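You operate a simulated robot arm through the tools that you are given. There is no shell and no other tool. Be economical: measure what you need, move in short steps, check, and stop when the job is done.

You run a simulated two-armed robot. Do the job below in one go: nothing can be reset, and whatever is moved stays where it is left.

JOB
Take the lid off the tin and lay it down on the top of the green table.

It is judged by the outcome, as a careful person would: the job done as asked, and still so three seconds after it is handed in. It fails if anything else is knocked over, pushed out of place, dropped, spilled or broken. A push-on lid holds only when it is set on centred and level and pressed home; a screw cap is set on level and turned clockwise until tight.

ROBOT AND FRAMES
Two 7-joint arms with two-finger parallel grippers on one trunk, on a base that drives. Base frame: it is fixed to the floor where the robot stands at the start and does not move with it; the origin is under the middle of the robot, x ahead of it, y to its left, z up; the surface under the hand at the start is at about z = 720. Lengths are in mm, angles in rad, forces in N, time in s.
The left shoulder is at the start at [81, 182, 1039], the right one opposite. With the tool pointing down near the work surface each hand reaches from about 300 to 760 mm from the robot's upright axis, wherever it stands, measured 20 degrees to its own side. Payload 3.91 kg a hand.
The TCP of each hand is the grasp point between the finger pads, 30 mm short of the fingertips. In the tool frame z runs along the fingers and y along their closing line. The gripper opens to 110 mm. The fingers are 20 mm wide and 10 mm thick; the gripper's body (48 by 112 mm) begins 55 mm behind the TCP.
Orientation is told as [roll, pitch, yaw] about the base's x, y, z axes, in that order, counted from this pose: with the fingers straight down and closing along the base's y, the tool's x points along the base's -x, its y along +y and its z along -z.

CONTROLS
- The arms move only by the tool step_arm. It takes "left_increments", "right_increments" or both (then of equal length, played together; a hand with none holds still); each is a list of rows, each an object (a shift or turn left out is 0, a gripper value left out holds the last) with "linear": the shift along the base's x, y, z in units of 400 mm (1.0 is 400 mm), a list of three; "rot": the turn, a rotation vector about the base's x, y, z in units of 60 degrees (1.0 is 60 degrees), a list of three; "fingers": the finger opening in mm, from 0 to 110. In form: [{"linear": [dx, dy, dz], "rot": [ax, ay, az], "fingers": fingers}, ...]. A call has 1 to 10 rows; each row is the pose to reach, as a shift and turn from the pose commanded when the call began. A call with a number of a shift or a turn outside -1 to 1 is refused whole. Rows are played at 5 a second. More than 50 mm and 0.15 rad between two rows, or a gripper value outside its range, and nothing of the call is played. A pose out of reach is approached as far as the arm can. The call stops where the force on the tool passes 40 N (or 10 N more than at its start, if that is more) or the arm is blocked; 0.2 s more then pass. The fingers move at their own pace (about 72 mm/s each) and stop on an object; they squeeze with about 21 N. The grip force told is the motor's: it shows also when the fingers shut on nothing. Time passes only in rows, and 0.2 s behind the last, so rows that repeat a pose let the fingers close. It gives the time, the measured TCP pose, the force on the tool (base axes), the opening and the grip force at its end, in the units of the frame above (readings bear some noise), with the torque about the TCP (base axes, N m) and any sound that the robot's microphone picked up, and new pictures: "show" is both (left out), scene, wrist or none (wrist: the cameras of the hands that moved).
- Cameras (640 x 400 px; columns grow to the right, rows downward): "scene" is now at [225.2, -9.9, 1209.1]; the picture's right is [-0.13, -0.99, 0.00], its down [-0.69, 0.09, -0.72] and it looks along [0.71, -0.09, -0.70] (base axes); focal length 240 px, centre (320, 200). "left" rides on the left gripper at [72, -17, -103] in its tool frame; the picture's right is [0.23, 0.97, 0.00], its down [-0.76, 0.18, -0.62] and it looks along [-0.61, 0.14, 0.78] (tool axes); focal length 222 px, centre (320, 200). "right" rides on the right gripper at [73, 17, -103] in its tool frame; the picture's right is [-0.23, 0.97, 0.00], its down [-0.76, -0.18, -0.62] and it looks along [-0.61, -0.14, 0.78] (tool axes); focal length 222 px, centre (320, 200). There is no depth. A picture from a camera that has moved, and an enlarged one, comes with that camera's place and axes in the base frame and with its lens.
- slide_trunk(by): slides the trunk up (or, below 0, down) by that many mm; the arms and the scene camera ride with it, the base frame stays. It gives what a move gives, with no picture.
- drive_base(legs): drives the robot by 1 to 6 legs, each [ahead, left, turn to the left] in mm, mm and rad, along the robot's own axes; the way and the turn of a leg run together, so that a leg with both is an arc; at most 1500 mm and 3.142 rad a leg. The arms and the cameras ride along, it lands a little off, and it stops where it bumps. It gives what a move gives, and a new picture of the scene camera.
- turn_head(pan, tilt): turns the head with the scene camera to pan (to the left, within 1.396 rad either way) and tilt (down, from -0.506 to 1.204), counted from straight ahead of the robot. It gives what a move gives, and a new picture of the scene camera.
- close_up(camera, box): a new picture of the part [left, top, right, bottom] of that camera's present view, enlarged. The clock stands still meanwhile.
- finish_job(): hands the job in; it is judged then, once.

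Go step by step. Nothing tells you exact positions but the pictures and the camera data: compare them with the known pose of the tool, close in by small moves and look again before you grip or let go. The budget is 120 turns and 260 pictures, counting those below and the enlarged ones. Unless the task says otherwise, let go and move clear before handing in, and close with one line.

The tools are called by a JSON object that holds its "name" and its "arguments". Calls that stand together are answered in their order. step_arm: Moves the arms, as the interface text tells. Its arguments: {"type":"object","properties":{"left_increments":{"type":"array","items":{"type":"object","properties":{"linear":{"type":"array","items":{"type":"number"}},"rot":{"type":"array","items":{"type":"number"}},"fingers":{"type":"number"}}}},"right_increments":{"type":"array","items":{"type":"object","properties":{"linear":{"type":"array","items":{"type":"number"}},"rot":{"type":"array","items":{"type":"number"}},"fingers":{"type":"number"}}}},"show":{"type":"string","enum":["both","scene","wrist","none"]}},"required":[]} The other tools are called the same way: slide_trunk (by) slides the trunk up or down; drive_base (legs) drives the base; turn_head (pan, tilt) turns the head that bears the scene camera; close_up (camera, box) takes an enlarged picture of a part of a camera's view; finish_job () hands the job in.

At the start:

```text
clock: 0.0
left_position: [548.9, 237.7, 969.9]
left_tool_rot: [0.001, 0.001, -0.001]
left_contact_force: [0.1, -0.2, 0.3]
left_torque: [0.02, 0.05, 0.0]
left_opening: 110.0
left_grasp_force: 0.1
right_position: [437.4, -178.9, 1045.1]
right_tool_rot: [0.001, -0.002, -0.001]
right_contact_force: [-0.1, 0.6, 0.3]
right_torque: [0.02, -0.01, -0.02]
right_opening: 109.8
right_grasp_force: 0.0
trunk travel left (down, up): [-300.0, 214.0]
robot x, y, heading: [-3.7, -2.2, -0.003]
head pan, tilt: [-0.133, 0.77]
```

scene: 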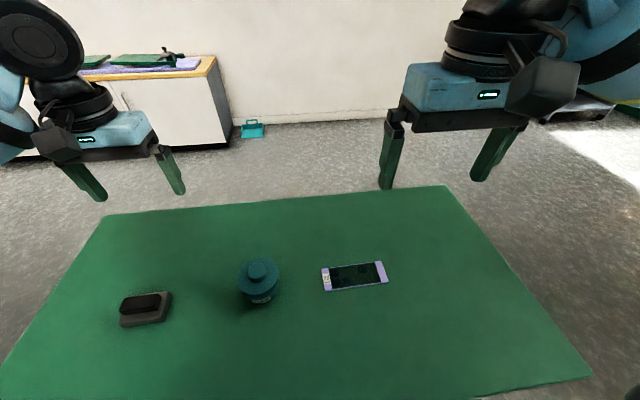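
right: 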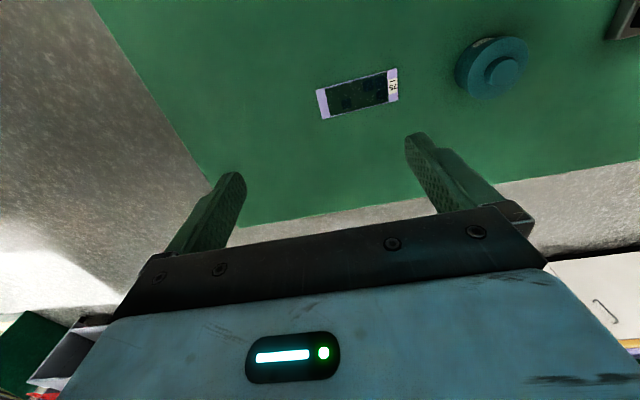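
left: 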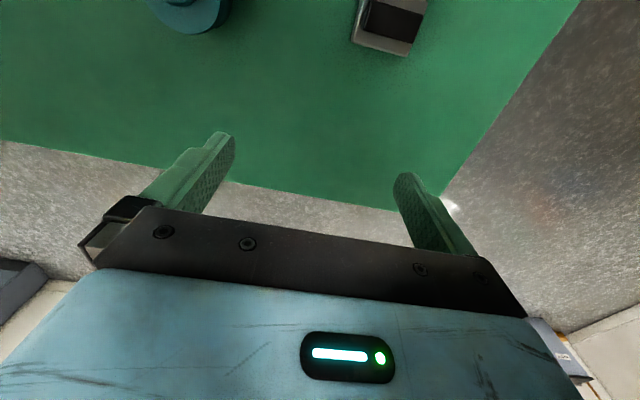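

The tin, with its flat lid and knob, stands at about (476, 78), and the knob top is near z = 790. I'll enlarge both views to see how the lid is built.

{"name": "close_up", "arguments": {"camera": "scene", "box": [210, 240, 306, 320]}}

{"name": "close_up", "arguments": {"camera": "right", "box": [440, 20, 560, 110]}}

```text
5.00 times, centred on (258, 280) of scene
camera zoom: at [225.2, -9.9, 1209.1], right [-0.13, -0.99, 0.0], down [-0.69, 0.09, -0.72], along [0.71, -0.09, -0.7], focal length 1200 px, centre (630, -200)
```

zoom: 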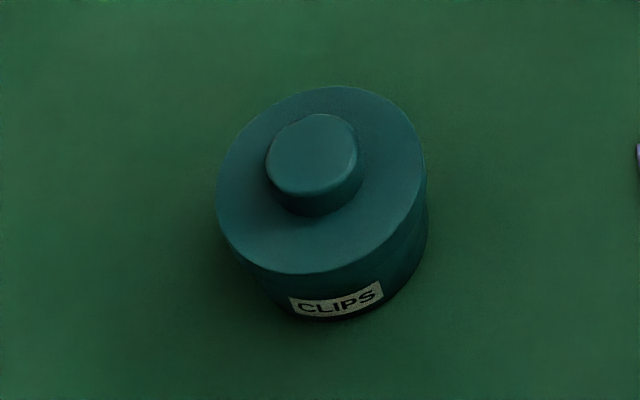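

```text
4.44 times, centred on (500, 65) of right
camera zoom: at [364.6, -161.9, 1145.6], right [0.23, 0.97, 0.0], down [0.76, -0.18, 0.62], along [0.61, -0.14, -0.78], focal length 987 px, centre (-480, 800)
```

zoom: 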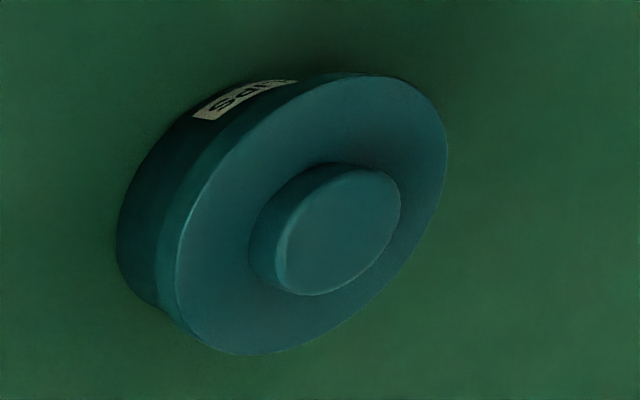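

The knob is about 34 mm across, its top near (477, 81, 787), and the lid is about 80 mm wide. I'll bring the left hand above it and look again.

{"name": "step_arm", "arguments": {"left_increments": [{"linear": [-0.036, -0.078, -0.045]}, {"linear": [-0.072, -0.157, -0.09]}, {"linear": [-0.108, -0.235, -0.135]}, {"linear": [-0.144, -0.314, -0.18]}, {"linear": [-0.18, -0.392, -0.225], "fingers": 70}, {"linear": [-0.18, -0.392, -0.225], "fingers": 70}]}}

```text
clock: 1.4
left_position: [476.5, 83.2, 879.3]
left_tool_rot: [0.0, 0.0, 0.001]
left_contact_force: [-0.3, -0.2, 0.2]
left_torque: [0.01, 0.0, -0.01]
left_opening: 69.7
left_grasp_force: 0.1
right_position: [437.5, -179.3, 1043.9]
right_tool_rot: [-0.001, -0.001, 0.0]
right_contact_force: [-0.4, -0.3, 0.5]
right_torque: [-0.02, 0.02, -0.03]
right_opening: 110.2
right_grasp_force: 0.0
trunk travel left (down, up): [-300.0, 214.0]
robot x, y, heading: [-3.0, 2.3, 0.003]
head pan, tilt: [-0.133, 0.77]
camera scene: at [225.1, -9.6, 1209.1], right [-0.13, -0.99, 0.0], down [-0.69, 0.09, -0.72], along [0.71, -0.09, -0.7], focal length 240 px, centre (320, 200)
camera left: at [404.9, 66.9, 984.0], right [-0.23, 0.97, 0.0], down [0.76, 0.18, 0.62], along [0.61, 0.14, -0.78], focal length 222 px, centre (320, 200)
```

scene: 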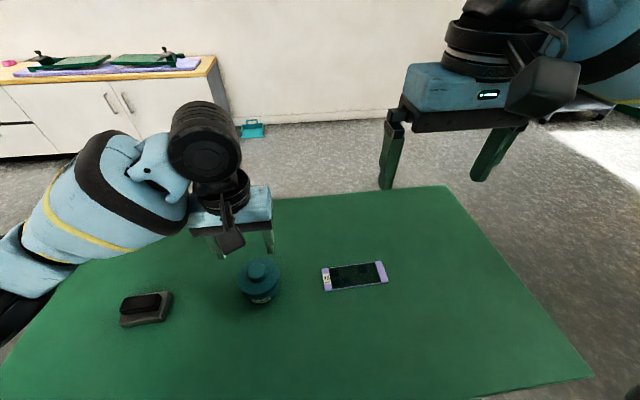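
left: 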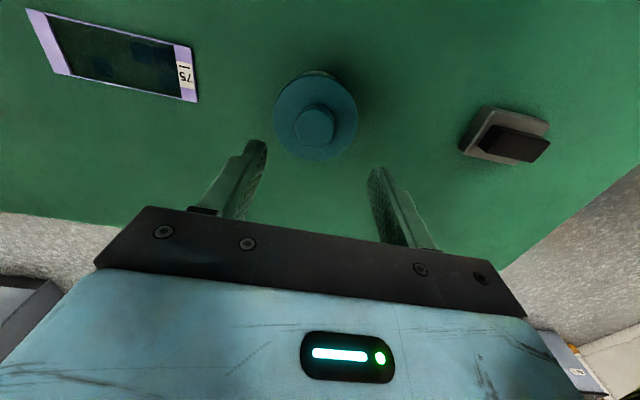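

The wrist view puts the knob at about (475.5, 79), so I'll shift slightly and come down around it, with the fingertips just above the lid.

{"name": "step_arm", "arguments": {"left_increments": [{"linear": [-0.002, -0.008, -0.05], "fingers": 60}, {"linear": [-0.002, -0.008, -0.1]}, {"linear": [-0.002, -0.008, -0.14]}, {"linear": [-0.002, -0.008, -0.175]}, {"linear": [-0.002, -0.008, -0.175]}]}}

{"name": "close_up", "arguments": {"camera": "left", "box": [200, 80, 440, 230]}}

{"name": "close_up", "arguments": {"camera": "scene", "box": [190, 220, 318, 300]}}

```text
clock: 2.6
left_position: [475.3, 77.3, 809.1]
left_tool_rot: [0.002, -0.001, -0.001]
left_contact_force: [1.2, 0.2, 0.2]
left_torque: [-0.04, 0.01, -0.01]
left_opening: 60.3
left_grasp_force: 0.0
right_position: [436.6, -178.9, 1044.0]
right_tool_rot: [0.0, -0.002, 0.001]
right_contact_force: [-0.3, 0.7, 0.8]
right_torque: [-0.01, 0.03, -0.01]
right_opening: 109.9
right_grasp_force: 0.3
trunk travel left (down, up): [-300.0, 214.0]
robot x, y, heading: [-1.7, -0.3, -0.005]
head pan, tilt: [-0.133, 0.77]
camera scene: at [225.2, -9.9, 1209.1], right [-0.13, -0.99, 0.0], down [-0.69, 0.09, -0.72], along [0.71, -0.09, -0.7], focal length 240 px, centre (320, 200)
camera left: at [403.1, 60.8, 912.6], right [-0.23, 0.97, 0.0], down [0.76, 0.18, 0.62], along [0.61, 0.14, -0.78], focal length 222 px, centre (320, 200)
```

scene: 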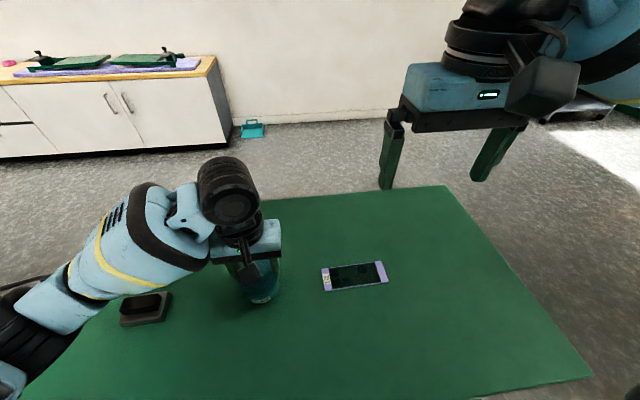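
left: 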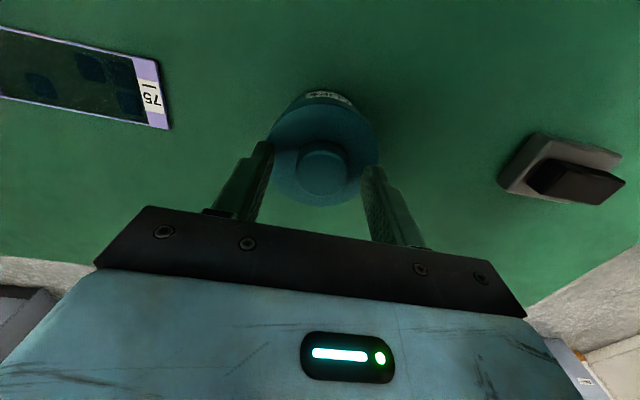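

```text
2.67 times, centred on (320, 155) of left
camera zoom: at [403.1, 60.8, 912.6], right [-0.23, 0.97, 0.0], down [0.76, 0.18, 0.62], along [0.61, 0.14, -0.78], focal length 592 px, centre (320, 320)
```

zoom: 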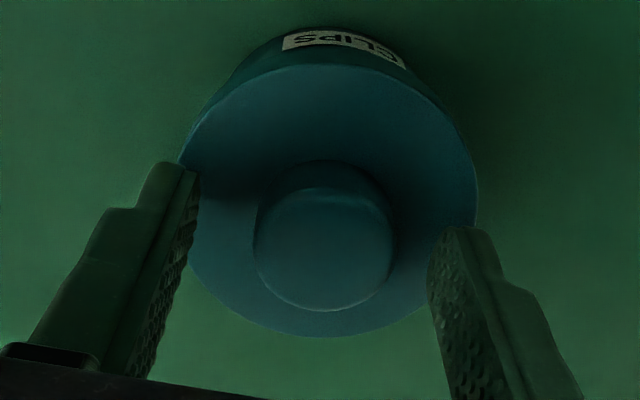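

```text
5.00 times, centred on (254, 260) of scene
camera zoom: at [225.2, -9.9, 1209.1], right [-0.13, -0.99, 0.0], down [-0.69, 0.09, -0.72], along [0.71, -0.09, -0.7], focal length 1200 px, centre (650, -100)
```

zoom: 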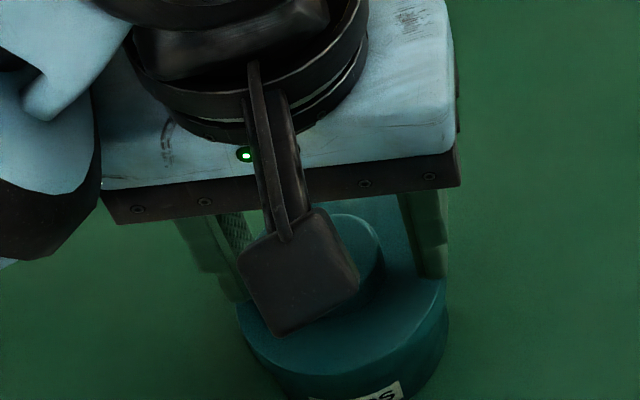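

The fingers straddle the knob. I'll nudge 2 mm to centre, drop slightly and close.

{"name": "step_arm", "arguments": {"left_increments": [{"linear": [0.005, 0.005, -0.005], "fingers": 60}, {"linear": [0.005, 0.005, -0.005], "fingers": 20}, {"linear": [0.005, 0.005, -0.005]}, {"linear": [0.005, 0.005, -0.005]}], "show": "wrist"}}

```text
clock: 3.6
left_position: [477.1, 79.0, 806.3]
left_tool_rot: [0.0, 0.0, -0.002]
left_contact_force: [0.6, -0.2, 1.9]
left_torque: [-0.03, -0.07, 0.01]
left_opening: 33.3
left_grasp_force: 20.7
right_position: [437.6, -179.3, 1043.6]
right_tool_rot: [0.0, -0.003, 0.0]
right_contact_force: [-0.5, 0.8, 0.4]
right_torque: [0.02, -0.03, 0.01]
right_opening: 109.9
right_grasp_force: 0.0
trunk travel left (down, up): [-300.0, 214.0]
robot x, y, heading: [-0.2, 4.0, 0.001]
head pan, tilt: [-0.133, 0.77]
heard: snap
camera left: at [405.5, 63.2, 910.8], right [-0.23, 0.97, 0.0], down [0.76, 0.18, 0.62], along [0.61, 0.14, -0.78], focal length 222 px, centre (320, 200)
```

left: 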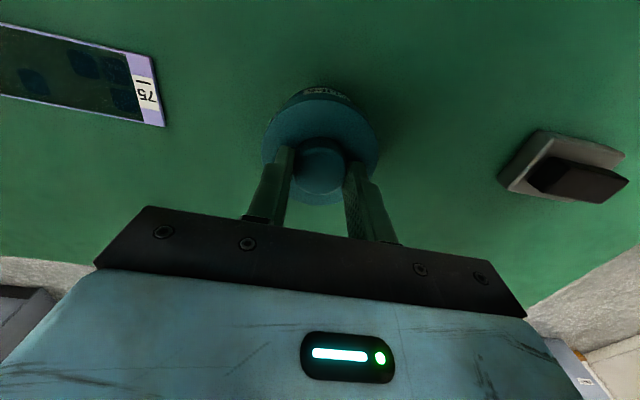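

The knob is gripped at 33 mm, and I heard a snap, possibly the lid seating or coming loose. I'll lift slowly by a few millimetres and look.

{"name": "step_arm", "arguments": {"left_increments": [{"linear": [0, 0, 0.005]}, {"linear": [0, 0, 0.01]}, {"linear": [0, 0, 0.015]}, {"linear": [0, 0, 0.02]}], "show": "none"}}

{"name": "close_up", "arguments": {"camera": "left", "box": [200, 60, 440, 210]}}

{"name": "close_up", "arguments": {"camera": "scene", "box": [190, 240, 318, 320]}}

```text
clock: 4.6
left_position: [475.4, 80.5, 814.6]
left_tool_rot: [0.001, 0.0, 0.0]
left_contact_force: [-0.4, 0.0, -1.3]
left_torque: [-0.01, 0.0, -0.04]
left_opening: 33.2
left_grasp_force: 20.7
right_position: [436.2, -179.2, 1044.6]
right_tool_rot: [0.0, -0.003, -0.001]
right_contact_force: [0.3, 0.0, 0.0]
right_torque: [0.01, 0.0, -0.02]
right_opening: 110.1
right_grasp_force: 0.0
trunk travel left (down, up): [-300.0, 214.0]
robot x, y, heading: [0.4, -3.1, -0.003]
head pan, tilt: [-0.133, 0.77]
```

```text
2.67 times, centred on (320, 135) of left
camera zoom: at [405.1, 63.3, 919.1], right [-0.23, 0.97, 0.0], down [0.76, 0.18, 0.62], along [0.61, 0.14, -0.78], focal length 592 px, centre (320, 373)
```

zoom: 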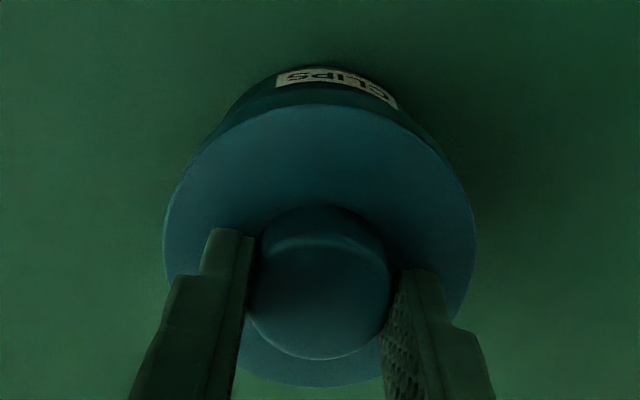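

```text
5.00 times, centred on (254, 280) of scene
camera zoom: at [225.2, -9.9, 1209.0], right [-0.13, -0.99, 0.0], down [-0.69, 0.09, -0.72], along [0.71, -0.09, -0.7], focal length 1200 px, centre (650, -200)
```

zoom: 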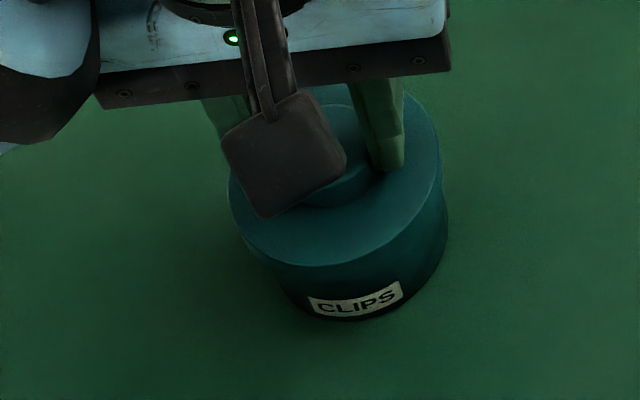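

The label hasn't moved while the lid has risen, so the lid seems free. I'll keep lifting straight up.

{"name": "step_arm", "arguments": {"left_increments": [{"linear": [0, 0, 0.02]}, {"linear": [0, 0, 0.04]}, {"linear": [0, 0, 0.07]}, {"linear": [0, 0, 0.11]}, {"linear": [0, 0, 0.15]}, {"linear": [0, 0, 0.15]}]}}

{"name": "close_up", "arguments": {"camera": "scene", "box": [190, 220, 318, 320]}}

```text
clock: 6.0
left_position: [478.1, 80.8, 876.6]
left_tool_rot: [-0.001, -0.001, 0.001]
left_contact_force: [0.7, 0.1, 0.3]
left_torque: [-0.04, 0.03, -0.02]
left_opening: 33.5
left_grasp_force: 20.5
right_position: [437.7, -178.6, 1044.3]
right_tool_rot: [0.001, -0.002, -0.001]
right_contact_force: [-0.6, 0.3, -0.1]
right_torque: [-0.02, -0.01, 0.02]
right_opening: 110.1
right_grasp_force: 0.0
trunk travel left (down, up): [-300.0, 214.0]
robot x, y, heading: [1.9, 3.0, 0.0]
head pan, tilt: [-0.133, 0.77]
camera scene: at [225.3, -9.9, 1209.0], right [-0.13, -0.99, 0.0], down [-0.69, 0.09, -0.72], along [0.71, -0.09, -0.7], focal length 240 px, centre (320, 200)
camera left: at [407.4, 63.4, 980.1], right [-0.23, 0.97, 0.0], down [0.76, 0.18, 0.62], along [0.61, 0.14, -0.78], focal length 222 px, centre (320, 200)
```

scene: 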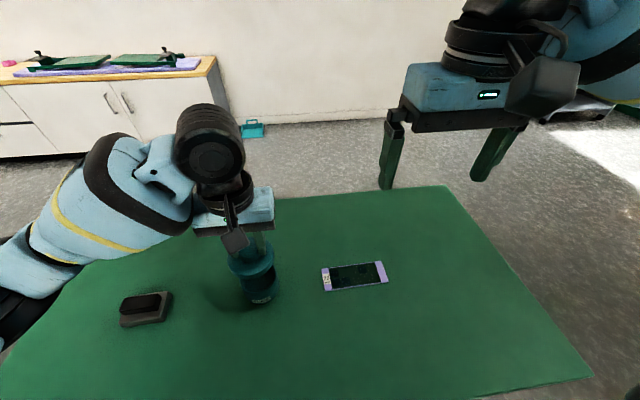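
left: 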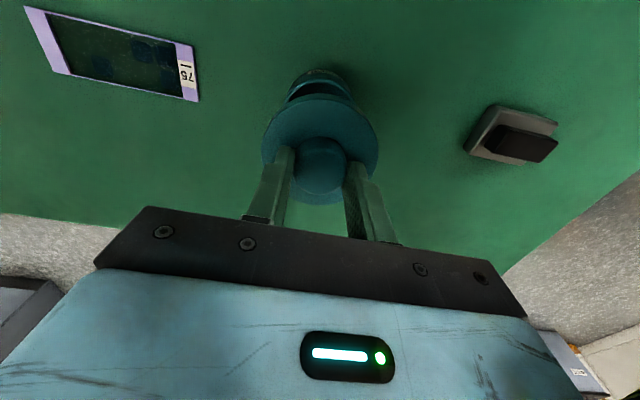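

```text
4.00 times, centred on (254, 270) of scene
camera zoom: at [225.3, -9.9, 1209.0], right [-0.13, -0.99, 0.0], down [-0.69, 0.09, -0.72], along [0.71, -0.09, -0.7], focal length 960 px, centre (584, -80)
```

zoom: 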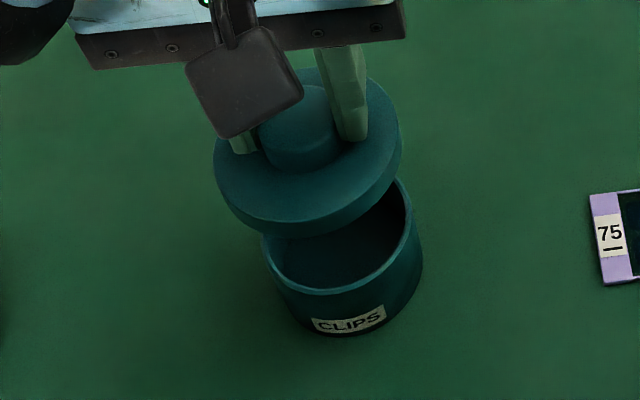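

The lid is off and the tin stands where it was. The table beyond the tin is free, so I'll carry the lid to about (620, 110) and lower it partway.

{"name": "step_arm", "arguments": {"left_increments": [{"linear": [0.09, 0.018, 0]}, {"linear": [0.18, 0.036, 0]}, {"linear": [0.27, 0.054, 0]}, {"linear": [0.36, 0.073, 0]}, {"linear": [0.36, 0.073, -0.08]}, {"linear": [0.36, 0.073, -0.16]}, {"linear": [0.36, 0.073, -0.22]}, {"linear": [0.36, 0.073, -0.22]}]}}

{"name": "close_up", "arguments": {"camera": "scene", "box": [190, 170, 318, 300]}}

```text
clock: 7.8
left_position: [621.6, 109.0, 790.3]
left_tool_rot: [-0.002, 0.0, 0.001]
left_contact_force: [-0.3, -0.1, -0.1]
left_torque: [0.0, -0.03, -0.03]
left_opening: 33.8
left_grasp_force: 21.0
right_position: [437.2, -178.9, 1044.1]
right_tool_rot: [0.001, -0.002, -0.001]
right_contact_force: [-0.3, 0.2, 0.2]
right_torque: [0.03, -0.02, -0.02]
right_opening: 109.9
right_grasp_force: 0.1
trunk travel left (down, up): [-300.0, 214.0]
robot x, y, heading: [-0.7, 2.5, 0.001]
head pan, tilt: [-0.133, 0.77]
camera scene: at [225.2, -9.9, 1209.1], right [-0.13, -0.99, 0.0], down [-0.69, 0.09, -0.72], along [0.71, -0.09, -0.7], focal length 240 px, centre (320, 200)
camera left: at [550.1, 92.4, 893.3], right [-0.23, 0.97, 0.0], down [0.76, 0.18, 0.62], along [0.61, 0.14, -0.78], focal length 222 px, centre (320, 200)
```

scene: 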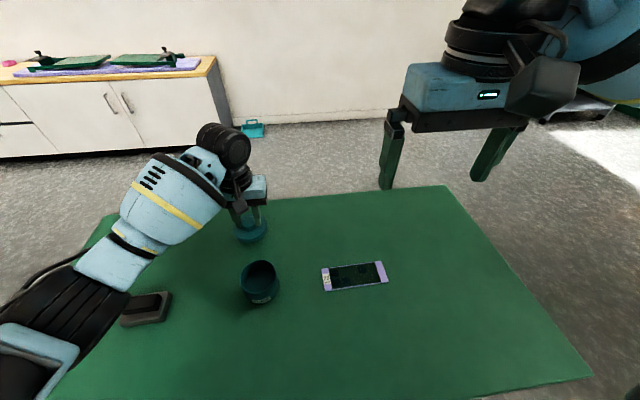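
left: 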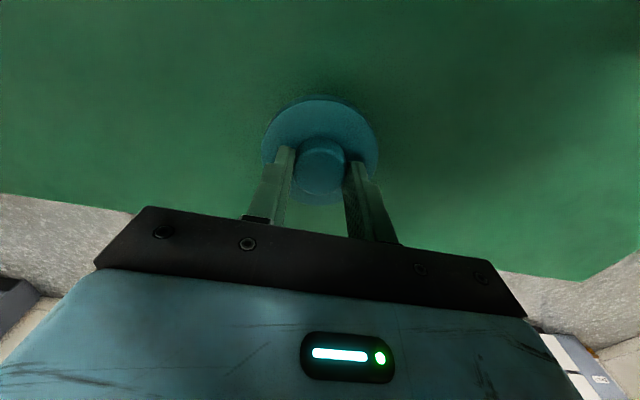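

```text
3.08 times, centred on (254, 235) of scene
camera zoom: at [225.2, -9.9, 1209.1], right [-0.13, -0.99, 0.0], down [-0.69, 0.09, -0.72], along [0.71, -0.09, -0.7], focal length 738 px, centre (523, 92)
```

zoom: 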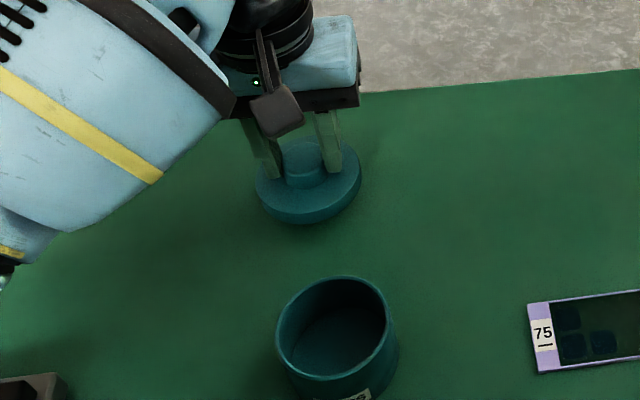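

The lid hangs level over clear table. I'll lower it in small steps until it touches.

{"name": "step_arm", "arguments": {"left_increments": [{"linear": [0, 0, -0.02]}, {"linear": [0, 0, -0.035]}, {"linear": [0, 0, -0.045]}, {"linear": [0, 0, -0.0525]}, {"linear": [0, 0, -0.0525]}], "show": "none"}}

{"name": "close_up", "arguments": {"camera": "scene", "box": [206, 190, 302, 250]}}

```text
clock: 9.0
left_position: [621.7, 109.8, 769.1]
left_tool_rot: [-0.001, 0.0, 0.0]
left_contact_force: [1.0, 0.1, 2.7]
left_torque: [0.05, 0.04, -0.03]
left_opening: 33.3
left_grasp_force: 21.0
right_position: [436.8, -177.8, 1043.1]
right_tool_rot: [-0.002, -0.002, 0.0]
right_contact_force: [-0.1, 0.7, -0.3]
right_torque: [-0.01, 0.0, 0.0]
right_opening: 110.0
right_grasp_force: 0.0
trunk travel left (down, up): [-300.0, 214.0]
robot x, y, heading: [-2.2, -3.1, -0.003]
head pan, tilt: [-0.133, 0.77]
```

```text
6.67 times, centred on (254, 220) of scene
camera zoom: at [225.0, -9.9, 1209.1], right [-0.13, -0.99, 0.0], down [-0.69, 0.09, -0.72], along [0.71, -0.09, -0.7], focal length 1600 px, centre (760, 67)
```

zoom: 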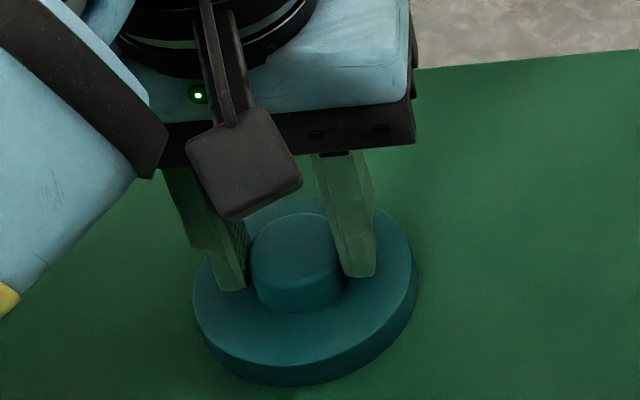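

The force reading is slightly up (2.7 N), so the lid may just be touching. I'll go down another 2 mm at a time to confirm.

{"name": "step_arm", "arguments": {"left_increments": [{"linear": [0, 0, -0.003]}, {"linear": [0, 0, -0.005]}, {"linear": [0, 0, -0.005]}], "show": "none"}}

```text
clock: 9.8
left_position: [620.2, 108.5, 767.2]
left_tool_rot: [0.0, -0.005, 0.001]
left_contact_force: [-3.1, 4.0, 23.6]
left_torque: [0.12, 0.21, -0.04]
left_opening: 33.4
left_grasp_force: 20.8
right_position: [434.9, -179.5, 1044.2]
right_tool_rot: [0.001, -0.003, 0.0]
right_contact_force: [-1.1, -0.6, -0.1]
right_torque: [0.03, 0.02, -0.01]
right_opening: 110.0
right_grasp_force: 0.1
trunk travel left (down, up): [-300.0, 214.0]
robot x, y, heading: [0.4, -1.7, 0.0]
head pan, tilt: [-0.133, 0.77]
```

The lid is firmly on the table. I'll ease up about 1.5 mm to take the load off, open the fingers, and rise straight up.

{"name": "step_arm", "arguments": {"left_increments": [{"linear": [0, 0, 0.004]}, {"linear": [0, 0, 0.004], "fingers": 60}, {"linear": [0, 0, 0.004], "fingers": 60}, {"linear": [0, 0, 0.004], "fingers": 60}, {"linear": [0, 0, 0.05]}, {"linear": [0, 0, 0.15]}, {"linear": [0, 0, 0.25]}, {"linear": [0, 0, 0.35]}, {"linear": [0, 0, 0.35]}]}}

{"name": "close_up", "arguments": {"camera": "scene", "box": [190, 190, 318, 310]}}

```text
clock: 11.8
left_position: [618.5, 114.0, 903.4]
left_tool_rot: [0.0, 0.001, -0.001]
left_contact_force: [-0.2, -0.1, -0.8]
left_torque: [-0.01, 0.04, 0.01]
left_opening: 59.9
left_grasp_force: 0.1
right_position: [437.8, -179.4, 1042.8]
right_tool_rot: [0.0, -0.003, 0.0]
right_contact_force: [0.0, 0.4, 0.5]
right_torque: [0.01, 0.02, 0.02]
right_opening: 109.8
right_grasp_force: 0.0
trunk travel left (down, up): [-300.0, 214.0]
robot x, y, heading: [1.0, -2.0, 0.004]
head pan, tilt: [-0.133, 0.77]
camera scene: at [225.5, -9.8, 1209.0], right [-0.13, -0.99, 0.0], down [-0.69, 0.09, -0.72], along [0.71, -0.09, -0.7], focal length 240 px, centre (320, 200)
camera left: at [548.4, 96.4, 1007.4], right [-0.23, 0.97, 0.0], down [0.76, 0.18, 0.62], along [0.61, 0.14, -0.78], focal length 222 px, centre (320, 200)
```

scene: 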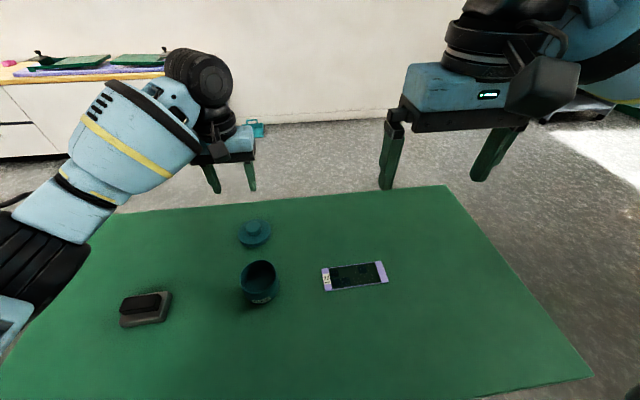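
left: 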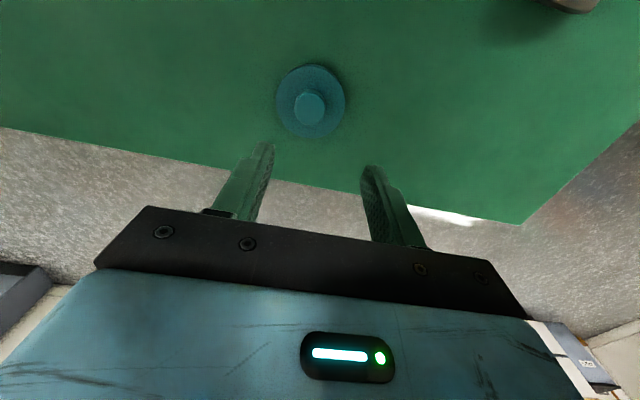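

```text
3.33 times, centred on (254, 250) of scene
camera zoom: at [225.5, -9.8, 1209.0], right [-0.13, -0.99, 0.0], down [-0.69, 0.09, -0.72], along [0.71, -0.09, -0.7], focal length 800 px, centre (540, 33)
```

zoom: 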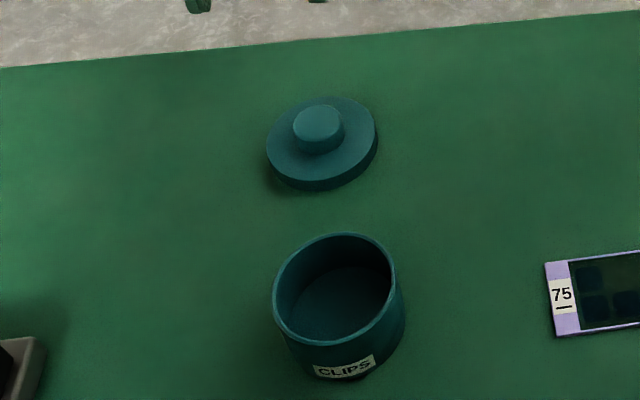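

The lid lies flat on the green table, the tin and the other things haven't moved, and the hand is clear, so I'm handing the job in.

{"name": "finish_job", "arguments": {}}

```text
The job is handed in.
```

The lid is off the tin and lying flat on the green table just beyond it; nothing else on the table was moved.
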